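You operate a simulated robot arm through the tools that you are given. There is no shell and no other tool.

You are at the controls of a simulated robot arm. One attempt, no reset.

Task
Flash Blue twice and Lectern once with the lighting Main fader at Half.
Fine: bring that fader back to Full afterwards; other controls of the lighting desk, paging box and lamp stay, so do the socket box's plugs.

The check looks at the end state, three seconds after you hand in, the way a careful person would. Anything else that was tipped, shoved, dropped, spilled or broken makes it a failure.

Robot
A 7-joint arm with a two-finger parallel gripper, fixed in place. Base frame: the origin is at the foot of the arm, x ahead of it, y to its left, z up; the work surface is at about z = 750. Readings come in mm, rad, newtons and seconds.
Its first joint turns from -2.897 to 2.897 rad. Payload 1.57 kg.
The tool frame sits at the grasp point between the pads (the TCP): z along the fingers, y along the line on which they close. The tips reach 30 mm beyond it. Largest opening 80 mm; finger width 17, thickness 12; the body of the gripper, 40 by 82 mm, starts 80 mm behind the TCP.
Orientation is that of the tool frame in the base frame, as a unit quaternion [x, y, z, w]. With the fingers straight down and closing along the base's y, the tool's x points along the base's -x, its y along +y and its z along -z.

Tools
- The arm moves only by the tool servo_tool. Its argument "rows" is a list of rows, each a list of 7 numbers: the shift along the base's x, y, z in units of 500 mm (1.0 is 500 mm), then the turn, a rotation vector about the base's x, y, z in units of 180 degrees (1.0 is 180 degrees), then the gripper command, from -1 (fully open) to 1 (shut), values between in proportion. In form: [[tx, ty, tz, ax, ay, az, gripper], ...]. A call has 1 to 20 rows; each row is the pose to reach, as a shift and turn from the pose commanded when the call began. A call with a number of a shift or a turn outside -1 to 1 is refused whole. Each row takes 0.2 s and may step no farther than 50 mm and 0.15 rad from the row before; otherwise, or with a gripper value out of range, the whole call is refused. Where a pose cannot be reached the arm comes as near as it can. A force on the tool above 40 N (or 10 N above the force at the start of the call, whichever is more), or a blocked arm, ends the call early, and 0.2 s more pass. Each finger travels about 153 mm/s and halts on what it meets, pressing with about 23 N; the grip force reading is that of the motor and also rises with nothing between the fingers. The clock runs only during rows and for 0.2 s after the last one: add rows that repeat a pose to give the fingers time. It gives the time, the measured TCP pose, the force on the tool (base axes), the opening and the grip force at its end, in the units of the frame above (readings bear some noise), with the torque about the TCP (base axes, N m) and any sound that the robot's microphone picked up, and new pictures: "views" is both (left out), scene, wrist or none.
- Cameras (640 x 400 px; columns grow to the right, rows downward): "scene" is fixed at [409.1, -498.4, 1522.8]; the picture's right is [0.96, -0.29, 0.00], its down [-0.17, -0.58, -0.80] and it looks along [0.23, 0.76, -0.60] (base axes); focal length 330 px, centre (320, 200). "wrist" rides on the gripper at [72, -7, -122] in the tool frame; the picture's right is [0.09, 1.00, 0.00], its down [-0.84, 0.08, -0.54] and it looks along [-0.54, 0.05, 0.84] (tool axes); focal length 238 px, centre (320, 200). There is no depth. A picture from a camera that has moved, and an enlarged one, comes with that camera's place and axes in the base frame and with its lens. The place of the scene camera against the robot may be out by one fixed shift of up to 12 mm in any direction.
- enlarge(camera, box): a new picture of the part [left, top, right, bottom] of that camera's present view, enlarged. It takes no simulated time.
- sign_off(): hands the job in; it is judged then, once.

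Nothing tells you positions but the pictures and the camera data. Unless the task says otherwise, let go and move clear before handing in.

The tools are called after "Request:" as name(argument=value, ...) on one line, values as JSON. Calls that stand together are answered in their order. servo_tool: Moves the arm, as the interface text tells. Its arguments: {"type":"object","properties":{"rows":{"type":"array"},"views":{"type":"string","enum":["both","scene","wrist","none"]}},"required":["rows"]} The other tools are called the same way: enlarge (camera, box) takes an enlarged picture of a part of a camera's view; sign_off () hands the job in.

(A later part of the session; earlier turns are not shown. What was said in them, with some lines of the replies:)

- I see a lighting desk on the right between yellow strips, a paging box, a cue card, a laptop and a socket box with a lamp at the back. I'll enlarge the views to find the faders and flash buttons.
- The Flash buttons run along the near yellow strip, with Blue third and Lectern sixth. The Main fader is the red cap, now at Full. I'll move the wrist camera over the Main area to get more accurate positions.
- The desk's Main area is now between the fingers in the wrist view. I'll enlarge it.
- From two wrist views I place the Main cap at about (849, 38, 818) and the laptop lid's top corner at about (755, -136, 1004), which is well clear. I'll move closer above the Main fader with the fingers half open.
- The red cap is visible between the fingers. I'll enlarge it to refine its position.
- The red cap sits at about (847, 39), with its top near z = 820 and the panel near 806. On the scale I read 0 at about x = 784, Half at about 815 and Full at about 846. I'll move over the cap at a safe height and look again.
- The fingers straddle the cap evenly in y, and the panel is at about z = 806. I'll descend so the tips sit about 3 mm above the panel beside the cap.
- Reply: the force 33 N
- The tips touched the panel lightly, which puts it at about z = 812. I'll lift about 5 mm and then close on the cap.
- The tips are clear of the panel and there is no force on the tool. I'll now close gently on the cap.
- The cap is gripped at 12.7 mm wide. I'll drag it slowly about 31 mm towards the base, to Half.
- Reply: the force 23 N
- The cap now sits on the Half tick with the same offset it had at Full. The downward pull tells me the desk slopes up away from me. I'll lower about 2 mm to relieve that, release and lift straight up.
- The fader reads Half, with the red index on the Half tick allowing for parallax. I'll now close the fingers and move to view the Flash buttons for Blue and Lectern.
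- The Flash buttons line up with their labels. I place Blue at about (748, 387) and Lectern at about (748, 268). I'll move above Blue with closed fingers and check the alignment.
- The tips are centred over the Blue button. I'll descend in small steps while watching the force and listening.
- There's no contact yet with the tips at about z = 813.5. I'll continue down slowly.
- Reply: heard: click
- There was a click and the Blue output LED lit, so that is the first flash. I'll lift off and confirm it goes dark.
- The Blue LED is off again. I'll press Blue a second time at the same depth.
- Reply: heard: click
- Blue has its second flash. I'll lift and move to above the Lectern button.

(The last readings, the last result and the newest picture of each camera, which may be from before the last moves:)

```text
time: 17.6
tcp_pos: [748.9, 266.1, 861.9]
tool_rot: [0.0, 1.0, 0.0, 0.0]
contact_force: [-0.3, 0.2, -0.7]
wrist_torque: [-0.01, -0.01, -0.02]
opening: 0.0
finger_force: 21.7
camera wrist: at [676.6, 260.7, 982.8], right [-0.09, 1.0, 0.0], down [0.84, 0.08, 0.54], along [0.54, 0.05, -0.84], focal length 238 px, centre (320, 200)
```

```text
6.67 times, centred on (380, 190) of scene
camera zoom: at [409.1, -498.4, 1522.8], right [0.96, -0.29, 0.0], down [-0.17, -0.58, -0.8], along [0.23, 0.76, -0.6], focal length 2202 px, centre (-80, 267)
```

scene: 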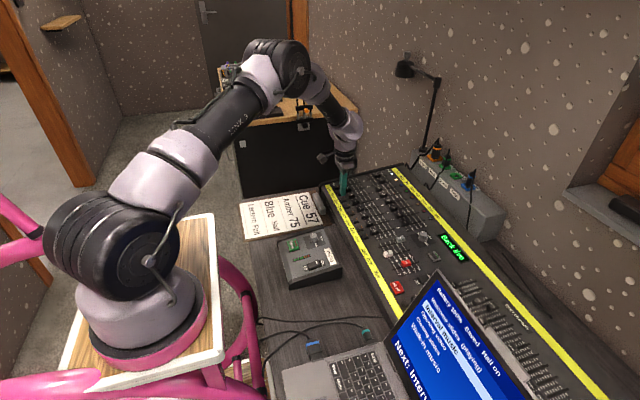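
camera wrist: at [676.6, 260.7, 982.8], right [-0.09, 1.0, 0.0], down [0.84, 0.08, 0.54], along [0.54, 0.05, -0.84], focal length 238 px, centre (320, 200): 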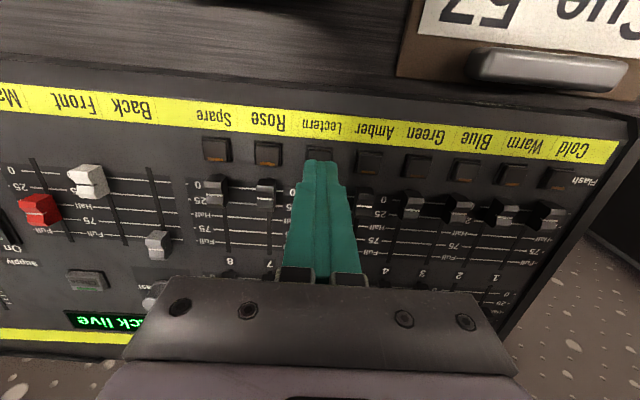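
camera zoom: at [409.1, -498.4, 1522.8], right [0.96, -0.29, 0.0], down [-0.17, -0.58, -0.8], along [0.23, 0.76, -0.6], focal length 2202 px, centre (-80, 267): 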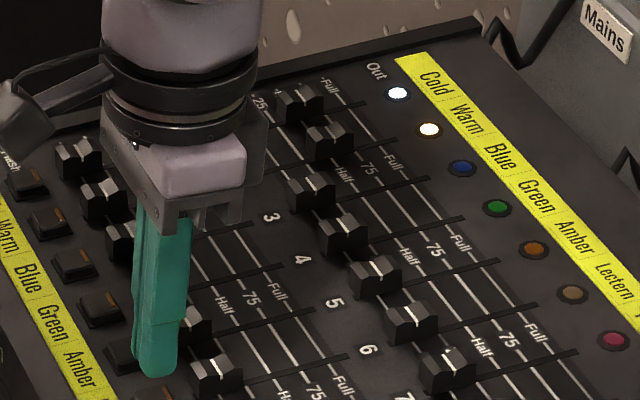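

The tips are centred over Lectern and the Blue LED is off. I'll press Lectern once.

Request:
servo_tool(rows=[[0, 0, -0.016, 0, 0, 0, 1], [0, 0, -0.03, 0, 0, 0, 1], [0, 0, -0.038, 0, 0, 0, 1], [0, 0, -0.042, 0, 0, 0, 1]], views="none")

Request:
enlarge(camera="scene", box=[340, 160, 420, 220])

```text
time: 18.6
tcp_pos: [750.4, 265.5, 838.6]
tool_rot: [0.001, 1.0, 0.0, 0.0]
contact_force: [0.0, 0.0, 0.0]
wrist_torque: [0.03, -0.01, 0.01]
opening: 0.0
finger_force: 21.6
heard: click
```

```text
6.67 times, centred on (380, 190) of scene
camera zoom: at [409.1, -498.4, 1522.8], right [0.96, -0.29, 0.0], down [-0.17, -0.58, -0.8], along [0.23, 0.76, -0.6], focal length 2202 px, centre (-80, 267)
```

zoom: 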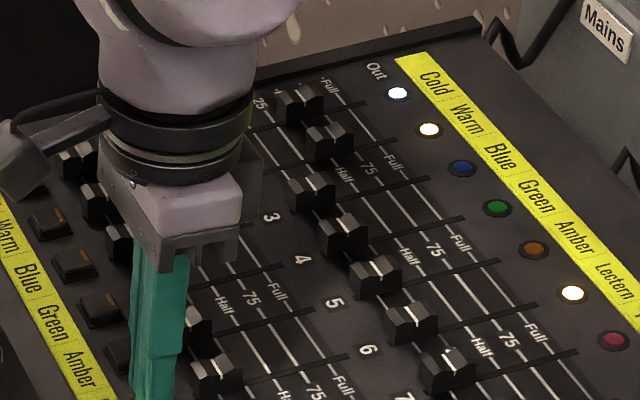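

The Lectern LED lit with a single click. I'll lift off and go back above the Main fader cap.

Request:
servo_tool(rows=[[0, 0, 0.02, 0, 0, 0, 1], [0, 0, 0.08, 0, 0, 0, 1], [0.0224, -0.0762, 0.12, 0, 0, 0, 1], [0.0448, -0.1524, 0.12, 0, 0, 0, 1], [0.0672, -0.2286, 0.12, 0, 0, 0, 0.5], [0.0896, -0.3048, 0.12, 0, 0, 0, 0.2], [0.112, -0.381, 0.12, 0, 0, 0, 0.1], [0.1344, -0.4572, 0.1, 0, 0, 0, 0], [0.1344, -0.4572, 0.08, 0, 0, 0, 0], [0.1344, -0.4572, 0.08, 0, 0, 0, 0]], views="both")

Request:
enlarge(camera="wrist", box=[240, 80, 420, 200])

Request:
enlarge(camera="scene", box=[330, 160, 450, 290])

```text
time: 20.8
tcp_pos: [816.7, 37.1, 879.6]
tool_rot: [0.001, 1.0, 0.0, 0.0]
contact_force: [-0.2, 0.4, -0.6]
wrist_torque: [-0.01, 0.02, 0.0]
opening: 39.8
finger_force: 0.1
camera wrist: at [744.4, 31.2, 1001.7], right [-0.09, 1.0, 0.0], down [0.84, 0.08, 0.54], along [0.54, 0.05, -0.84], focal length 238 px, centre (320, 200)
```

scene: 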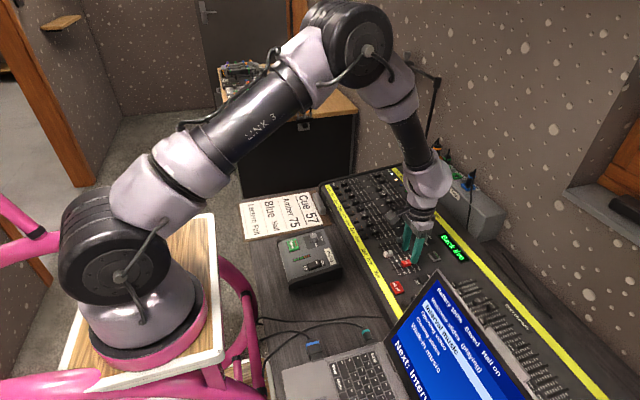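
wrist: 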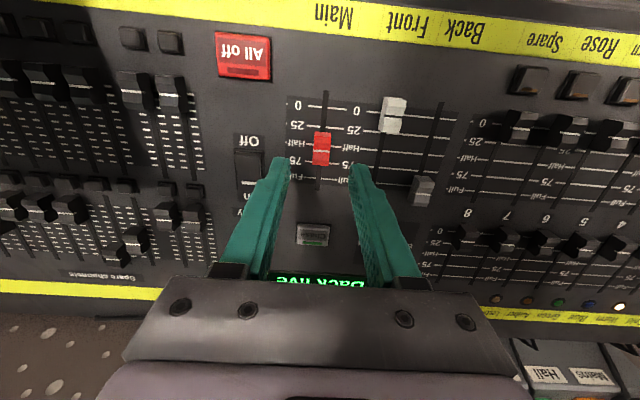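

```text
3.33 times, centred on (330, 140) of wrist
camera zoom: at [744.4, 31.2, 1001.7], right [-0.09, 1.0, 0.0], down [0.84, 0.08, 0.54], along [0.54, 0.05, -0.84], focal length 794 px, centre (287, 400)
```

zoom: 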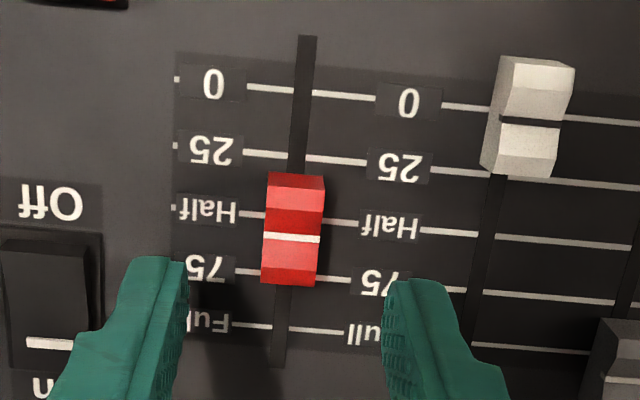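

```text
3.08 times, centred on (390, 225) of scene
camera zoom: at [409.1, -498.4, 1522.8], right [0.96, -0.29, 0.0], down [-0.17, -0.58, -0.8], along [0.23, 0.76, -0.6], focal length 1016 px, centre (105, 123)
```

zoom: 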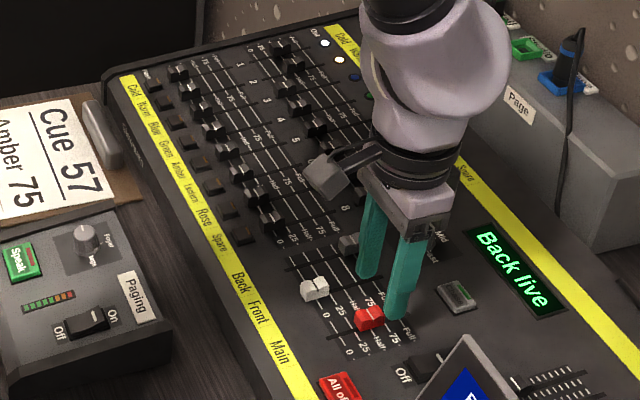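

The fader is still at Half with the fingers straddling it. I'll descend, grip it and slide it back to Full, following the slope up.

Request:
servo_tool(rows=[[0, 0, -0.04, 0, 0, 0, 0], [0, 0, -0.066, 0, 0, 0, 0], [0, 0, -0.074, 0, 0, 0, 0], [0, 0, -0.074, 0, 0, 0, 0]], views="none")

Request:
servo_tool(rows=[[0, 0, 0, 0, 0, 0, 0.4], [0, 0, 0, 0, 0, 0, 0.7], [0, 0, 0, 0, 0, 0, 0.8], [0, 0, 0, 0, 0, 0, 0.8]], views="wrist")

Request:
enlarge(camera="wrist", box=[240, 80, 420, 200])

```text
time: 21.8
tcp_pos: [818.4, 37.3, 842.4]
tool_rot: [0.0, 1.0, 0.0, 0.0]
contact_force: [-0.1, -0.8, -0.6]
wrist_torque: [0.02, 0.01, -0.01]
opening: 40.0
finger_force: 0.0
```

```text
time: 22.8
tcp_pos: [816.9, 38.0, 842.1]
tool_rot: [0.0, 1.0, 0.0, 0.0]
contact_force: [-0.3, -0.5, -0.2]
wrist_torque: [-0.01, -0.04, 0.01]
opening: 12.6
finger_force: 29.5
camera wrist: at [744.4, 32.1, 964.6], right [-0.09, 1.0, 0.0], down [0.84, 0.08, 0.54], along [0.54, 0.05, -0.84], focal length 238 px, centre (320, 200)
```

wrist: 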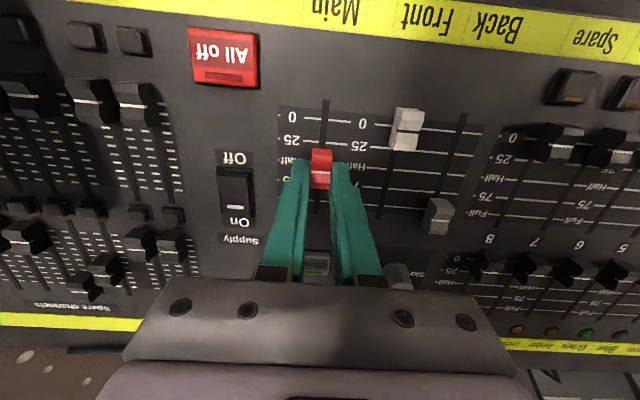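

```text
3.33 times, centred on (330, 140) of wrist
camera zoom: at [744.4, 32.1, 964.6], right [-0.09, 1.0, 0.0], down [0.84, 0.08, 0.54], along [0.54, 0.05, -0.84], focal length 794 px, centre (287, 400)
```

zoom: 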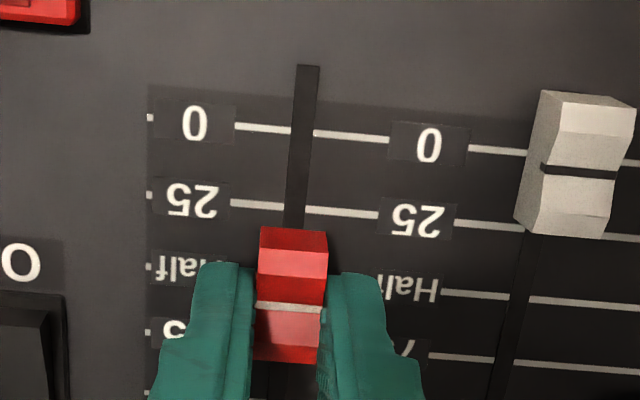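

The cap is gripped again. I'll slide it up to Full.

Request:
servo_tool(rows=[[0.01, 0, 0.0006, 0, 0, 0, 0.8], [0.022, 0, 0.0014, 0, 0, 0, 0.8], [0.034, 0, 0.0022, 0, 0, 0, 0.8], [0.046, 0, 0.003, 0, 0, 0, 0.8], [0.056, 0, 0.0037, 0, 0, 0, 0.8], [0.0615, 0, 0.0041, 0, 0, 0, 0.8], [0.0615, 0, 0.0041, 0, 0, 0, 0.8]], views="wrist")

Request:
enlarge(camera="wrist", box=[240, 80, 420, 200])

Request:
enlarge(camera="scene", box=[370, 190, 450, 290])

```text
time: 24.4
tcp_pos: [846.9, 37.4, 844.9]
tool_rot: [0.0, 1.0, 0.001, 0.0]
contact_force: [-4.5, 2.0, 2.8]
wrist_torque: [0.02, 0.17, 0.03]
opening: 12.7
finger_force: 29.4
camera wrist: at [774.4, 32.0, 967.3], right [-0.09, 1.0, 0.0], down [0.84, 0.08, 0.54], along [0.54, 0.05, -0.84], focal length 238 px, centre (320, 200)
```

wrist: 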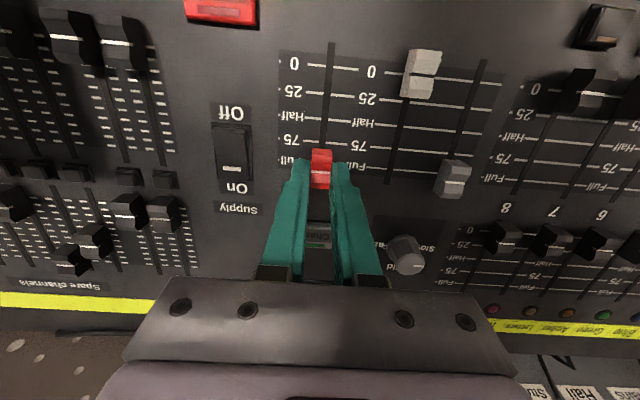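

```text
3.33 times, centred on (330, 140) of wrist
camera zoom: at [774.4, 32.0, 967.3], right [-0.09, 1.0, 0.0], down [0.84, 0.08, 0.54], along [0.54, 0.05, -0.84], focal length 794 px, centre (287, 400)
```

zoom: 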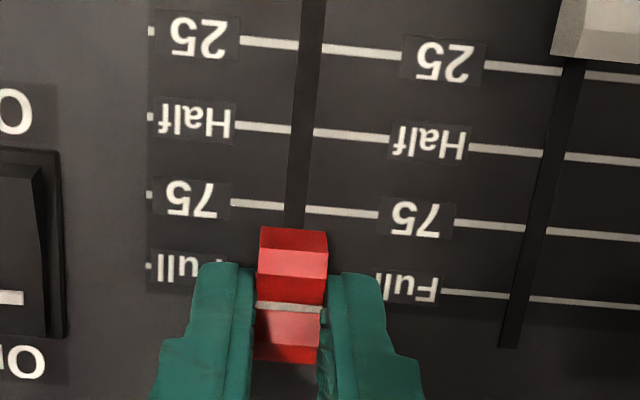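

```text
4.00 times, centred on (410, 240) of scene
camera zoom: at [409.1, -498.4, 1522.8], right [0.96, -0.29, 0.0], down [-0.17, -0.58, -0.8], along [0.23, 0.76, -0.6], focal length 1321 px, centre (-40, 40)
```

zoom: 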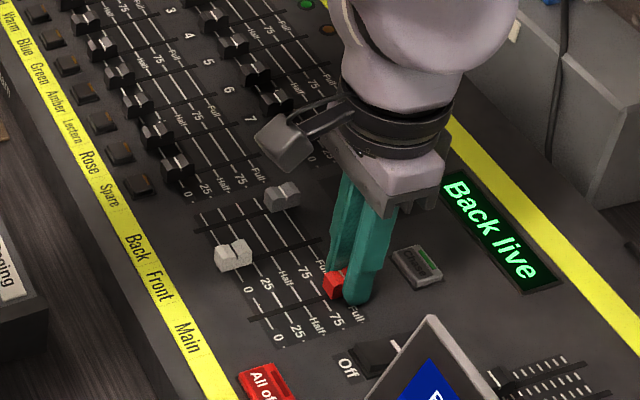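

The fader is back at Full, with the same image offset as at the start and a slight resistance from the end stop. I'll release it and lift clear.

Request:
servo_tool(rows=[[0, 0, 0, 0, 0, 0, 0.5], [0, 0, 0, 0, 0, 0, 0.2], [0, 0, 0, 0, 0, 0, 0.2], [0, 0, 0.02, 0, 0, 0, 0.2], [0, 0, 0.06, 0, 0, 0, 0.2], [0, 0, 0.12, 0, 0, 0, 0.2], [-0.06, 0, 0.17, 0, 0, 0, 0.2], [-0.13, 0, 0.22, 0, 0, 0, 0.2], [-0.13, 0, 0.22, 0, 0, 0, 0.2]], views="both")

Request:
enlarge(camera="wrist", box=[240, 80, 420, 200])

Request:
enlarge(camera="scene", box=[370, 190, 450, 290])

```text
time: 26.4
tcp_pos: [781.5, 37.8, 955.0]
tool_rot: [0.0, 1.0, 0.0, 0.0]
contact_force: [-0.1, -0.4, 0.4]
wrist_torque: [0.0, 0.01, 0.01]
opening: 31.8
finger_force: 0.0
camera wrist: at [708.2, 31.9, 1076.5], right [-0.09, 1.0, 0.0], down [0.84, 0.08, 0.54], along [0.54, 0.05, -0.84], focal length 238 px, centre (320, 200)
```

scene: 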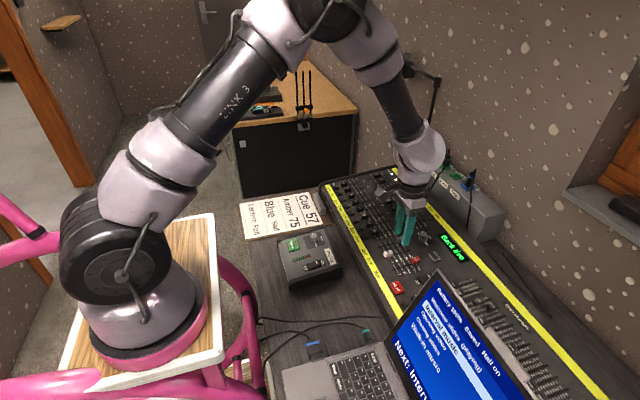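
wrist: 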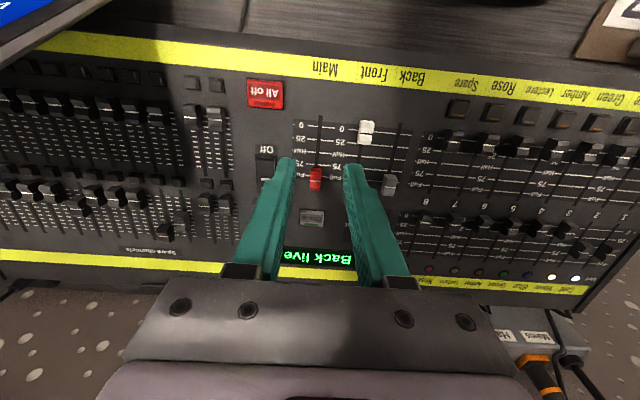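

```text
3.33 times, centred on (330, 140) of wrist
camera zoom: at [708.2, 31.9, 1076.5], right [-0.09, 1.0, 0.0], down [0.84, 0.08, 0.54], along [0.54, 0.05, -0.84], focal length 794 px, centre (287, 400)
```

zoom: 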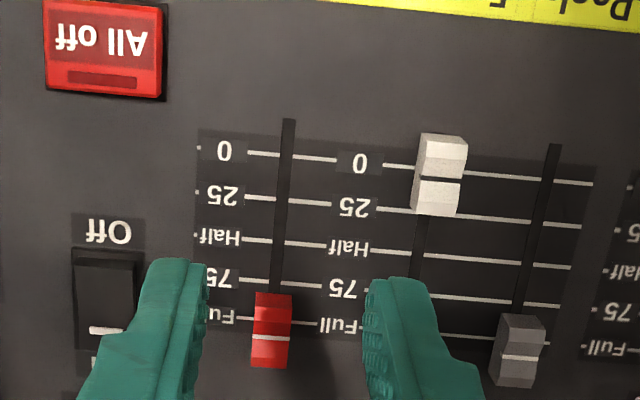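

```text
4.00 times, centred on (410, 240) of scene
camera zoom: at [409.1, -498.4, 1522.8], right [0.96, -0.29, 0.0], down [-0.17, -0.58, -0.8], along [0.23, 0.76, -0.6], focal length 1321 px, centre (-40, 40)
```

zoom: 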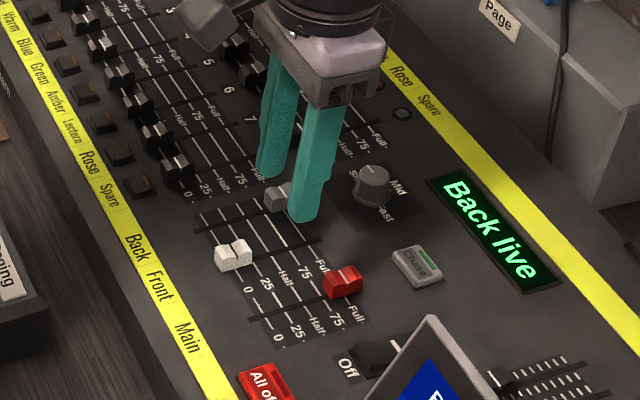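

The red cap is back exactly where it started, at Full. I'll retreat to near the starting pose for one last look at the whole scene.

Request:
servo_tool(rows=[[-0.07, 0.03, 0.05, 0, 0, 0, 0], [-0.14, 0.06, 0.1, 0, 0, 0, -0.2], [-0.21, 0.09, 0.15, 0, 0, 0, -0.4], [-0.28, 0.12, 0.2, 0, 0, 0, -0.6], [-0.34, 0.19, 0.22, 0, 0, 0, -0.8], [-0.4, 0.26, 0.22, 0, 0, 0, -1], [-0.45, 0.33, 0.22, 0, 0, 0, -1], [-0.45, 0.33, 0.22, 0, 0, 0, -1]], views="both")

Request:
enlarge(camera="scene", box=[320, 160, 480, 260])

Request:
enlarge(camera="scene", box=[360, 220, 460, 300])

```text
time: 28.2
tcp_pos: [556.6, 203.2, 1064.1]
tool_rot: [0.001, 1.0, 0.0, 0.0]
contact_force: [0.6, 1.0, -0.7]
wrist_torque: [0.0, -0.05, 0.0]
opening: 80.0
finger_force: 0.0
camera wrist: at [484.1, 196.6, 1186.3], right [-0.09, 1.0, 0.0], down [0.84, 0.08, 0.54], along [0.54, 0.05, -0.84], focal length 238 px, centre (320, 200)
```

scene: 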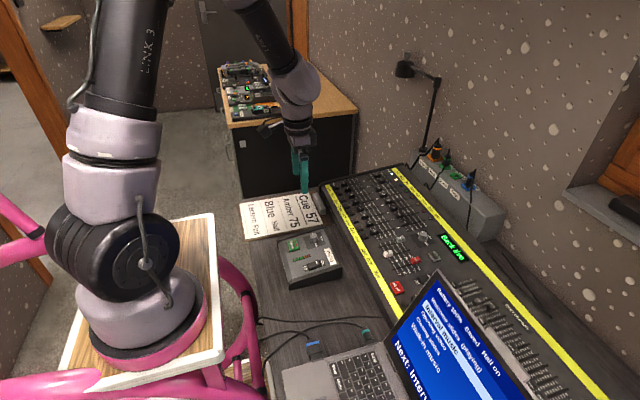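
wrist: 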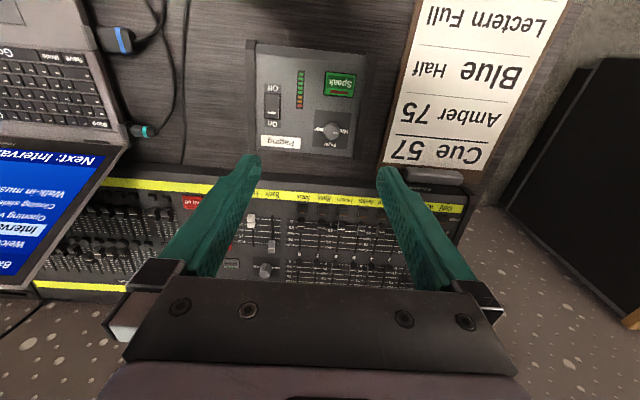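

```text
4.00 times, centred on (400, 210) of scene
camera zoom: at [409.1, -498.4, 1522.8], right [0.96, -0.29, 0.0], down [-0.17, -0.58, -0.8], along [0.23, 0.76, -0.6], focal length 1321 px, centre (0, 160)
```

zoom: 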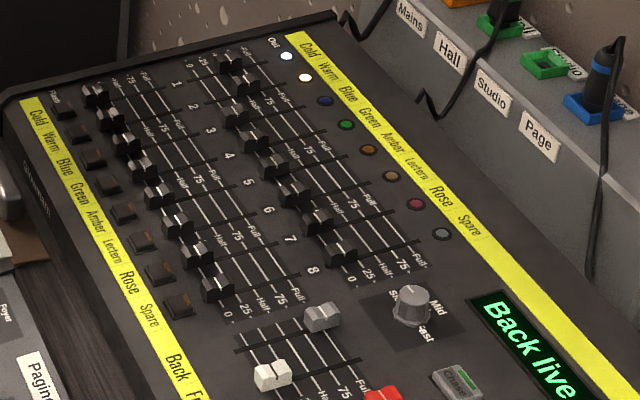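

```text
5.00 times, centred on (410, 260) of scene
camera zoom: at [409.1, -498.4, 1522.8], right [0.96, -0.29, 0.0], down [-0.17, -0.58, -0.8], along [0.23, 0.76, -0.6], focal length 1652 px, centre (-130, -100)
```

zoom: 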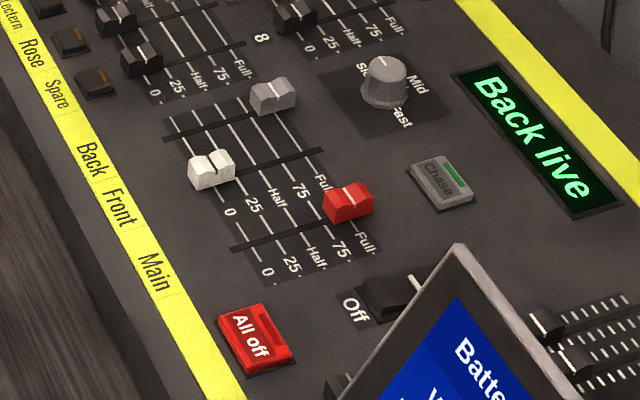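

The desk looks the same as at the start: Main is at Full, nothing else has moved, and the arm is clear. Blue was flashed twice and Lectern once with Main at Half, so I'm handing in.

Request:
sign_off()

```text
The job is handed in.
```

I flashed Blue twice and Lectern once with the Main fader at Half, then slid Main back to Full and handed the job in. The check hasn't reported a result yet.

- **Flashes:** Each press gave one click and lit its output LED. In the last pictures both LEDs are dark.
- **Main fader:** The red index was on the Half tick before the first press and still there after the last one. In the last pictures it is back where it started, at Full.
- **Everything else:** Before and after pictures show no change to the other desk controls, the paging box, the lamp or the plugs. The arm is clear, with the gripper open.
- **One contact:** On the first approach to the fader the fingertips touched the desk panel with about 32 N. I lifted off straight away, and nothing moved or was marked that I can see.
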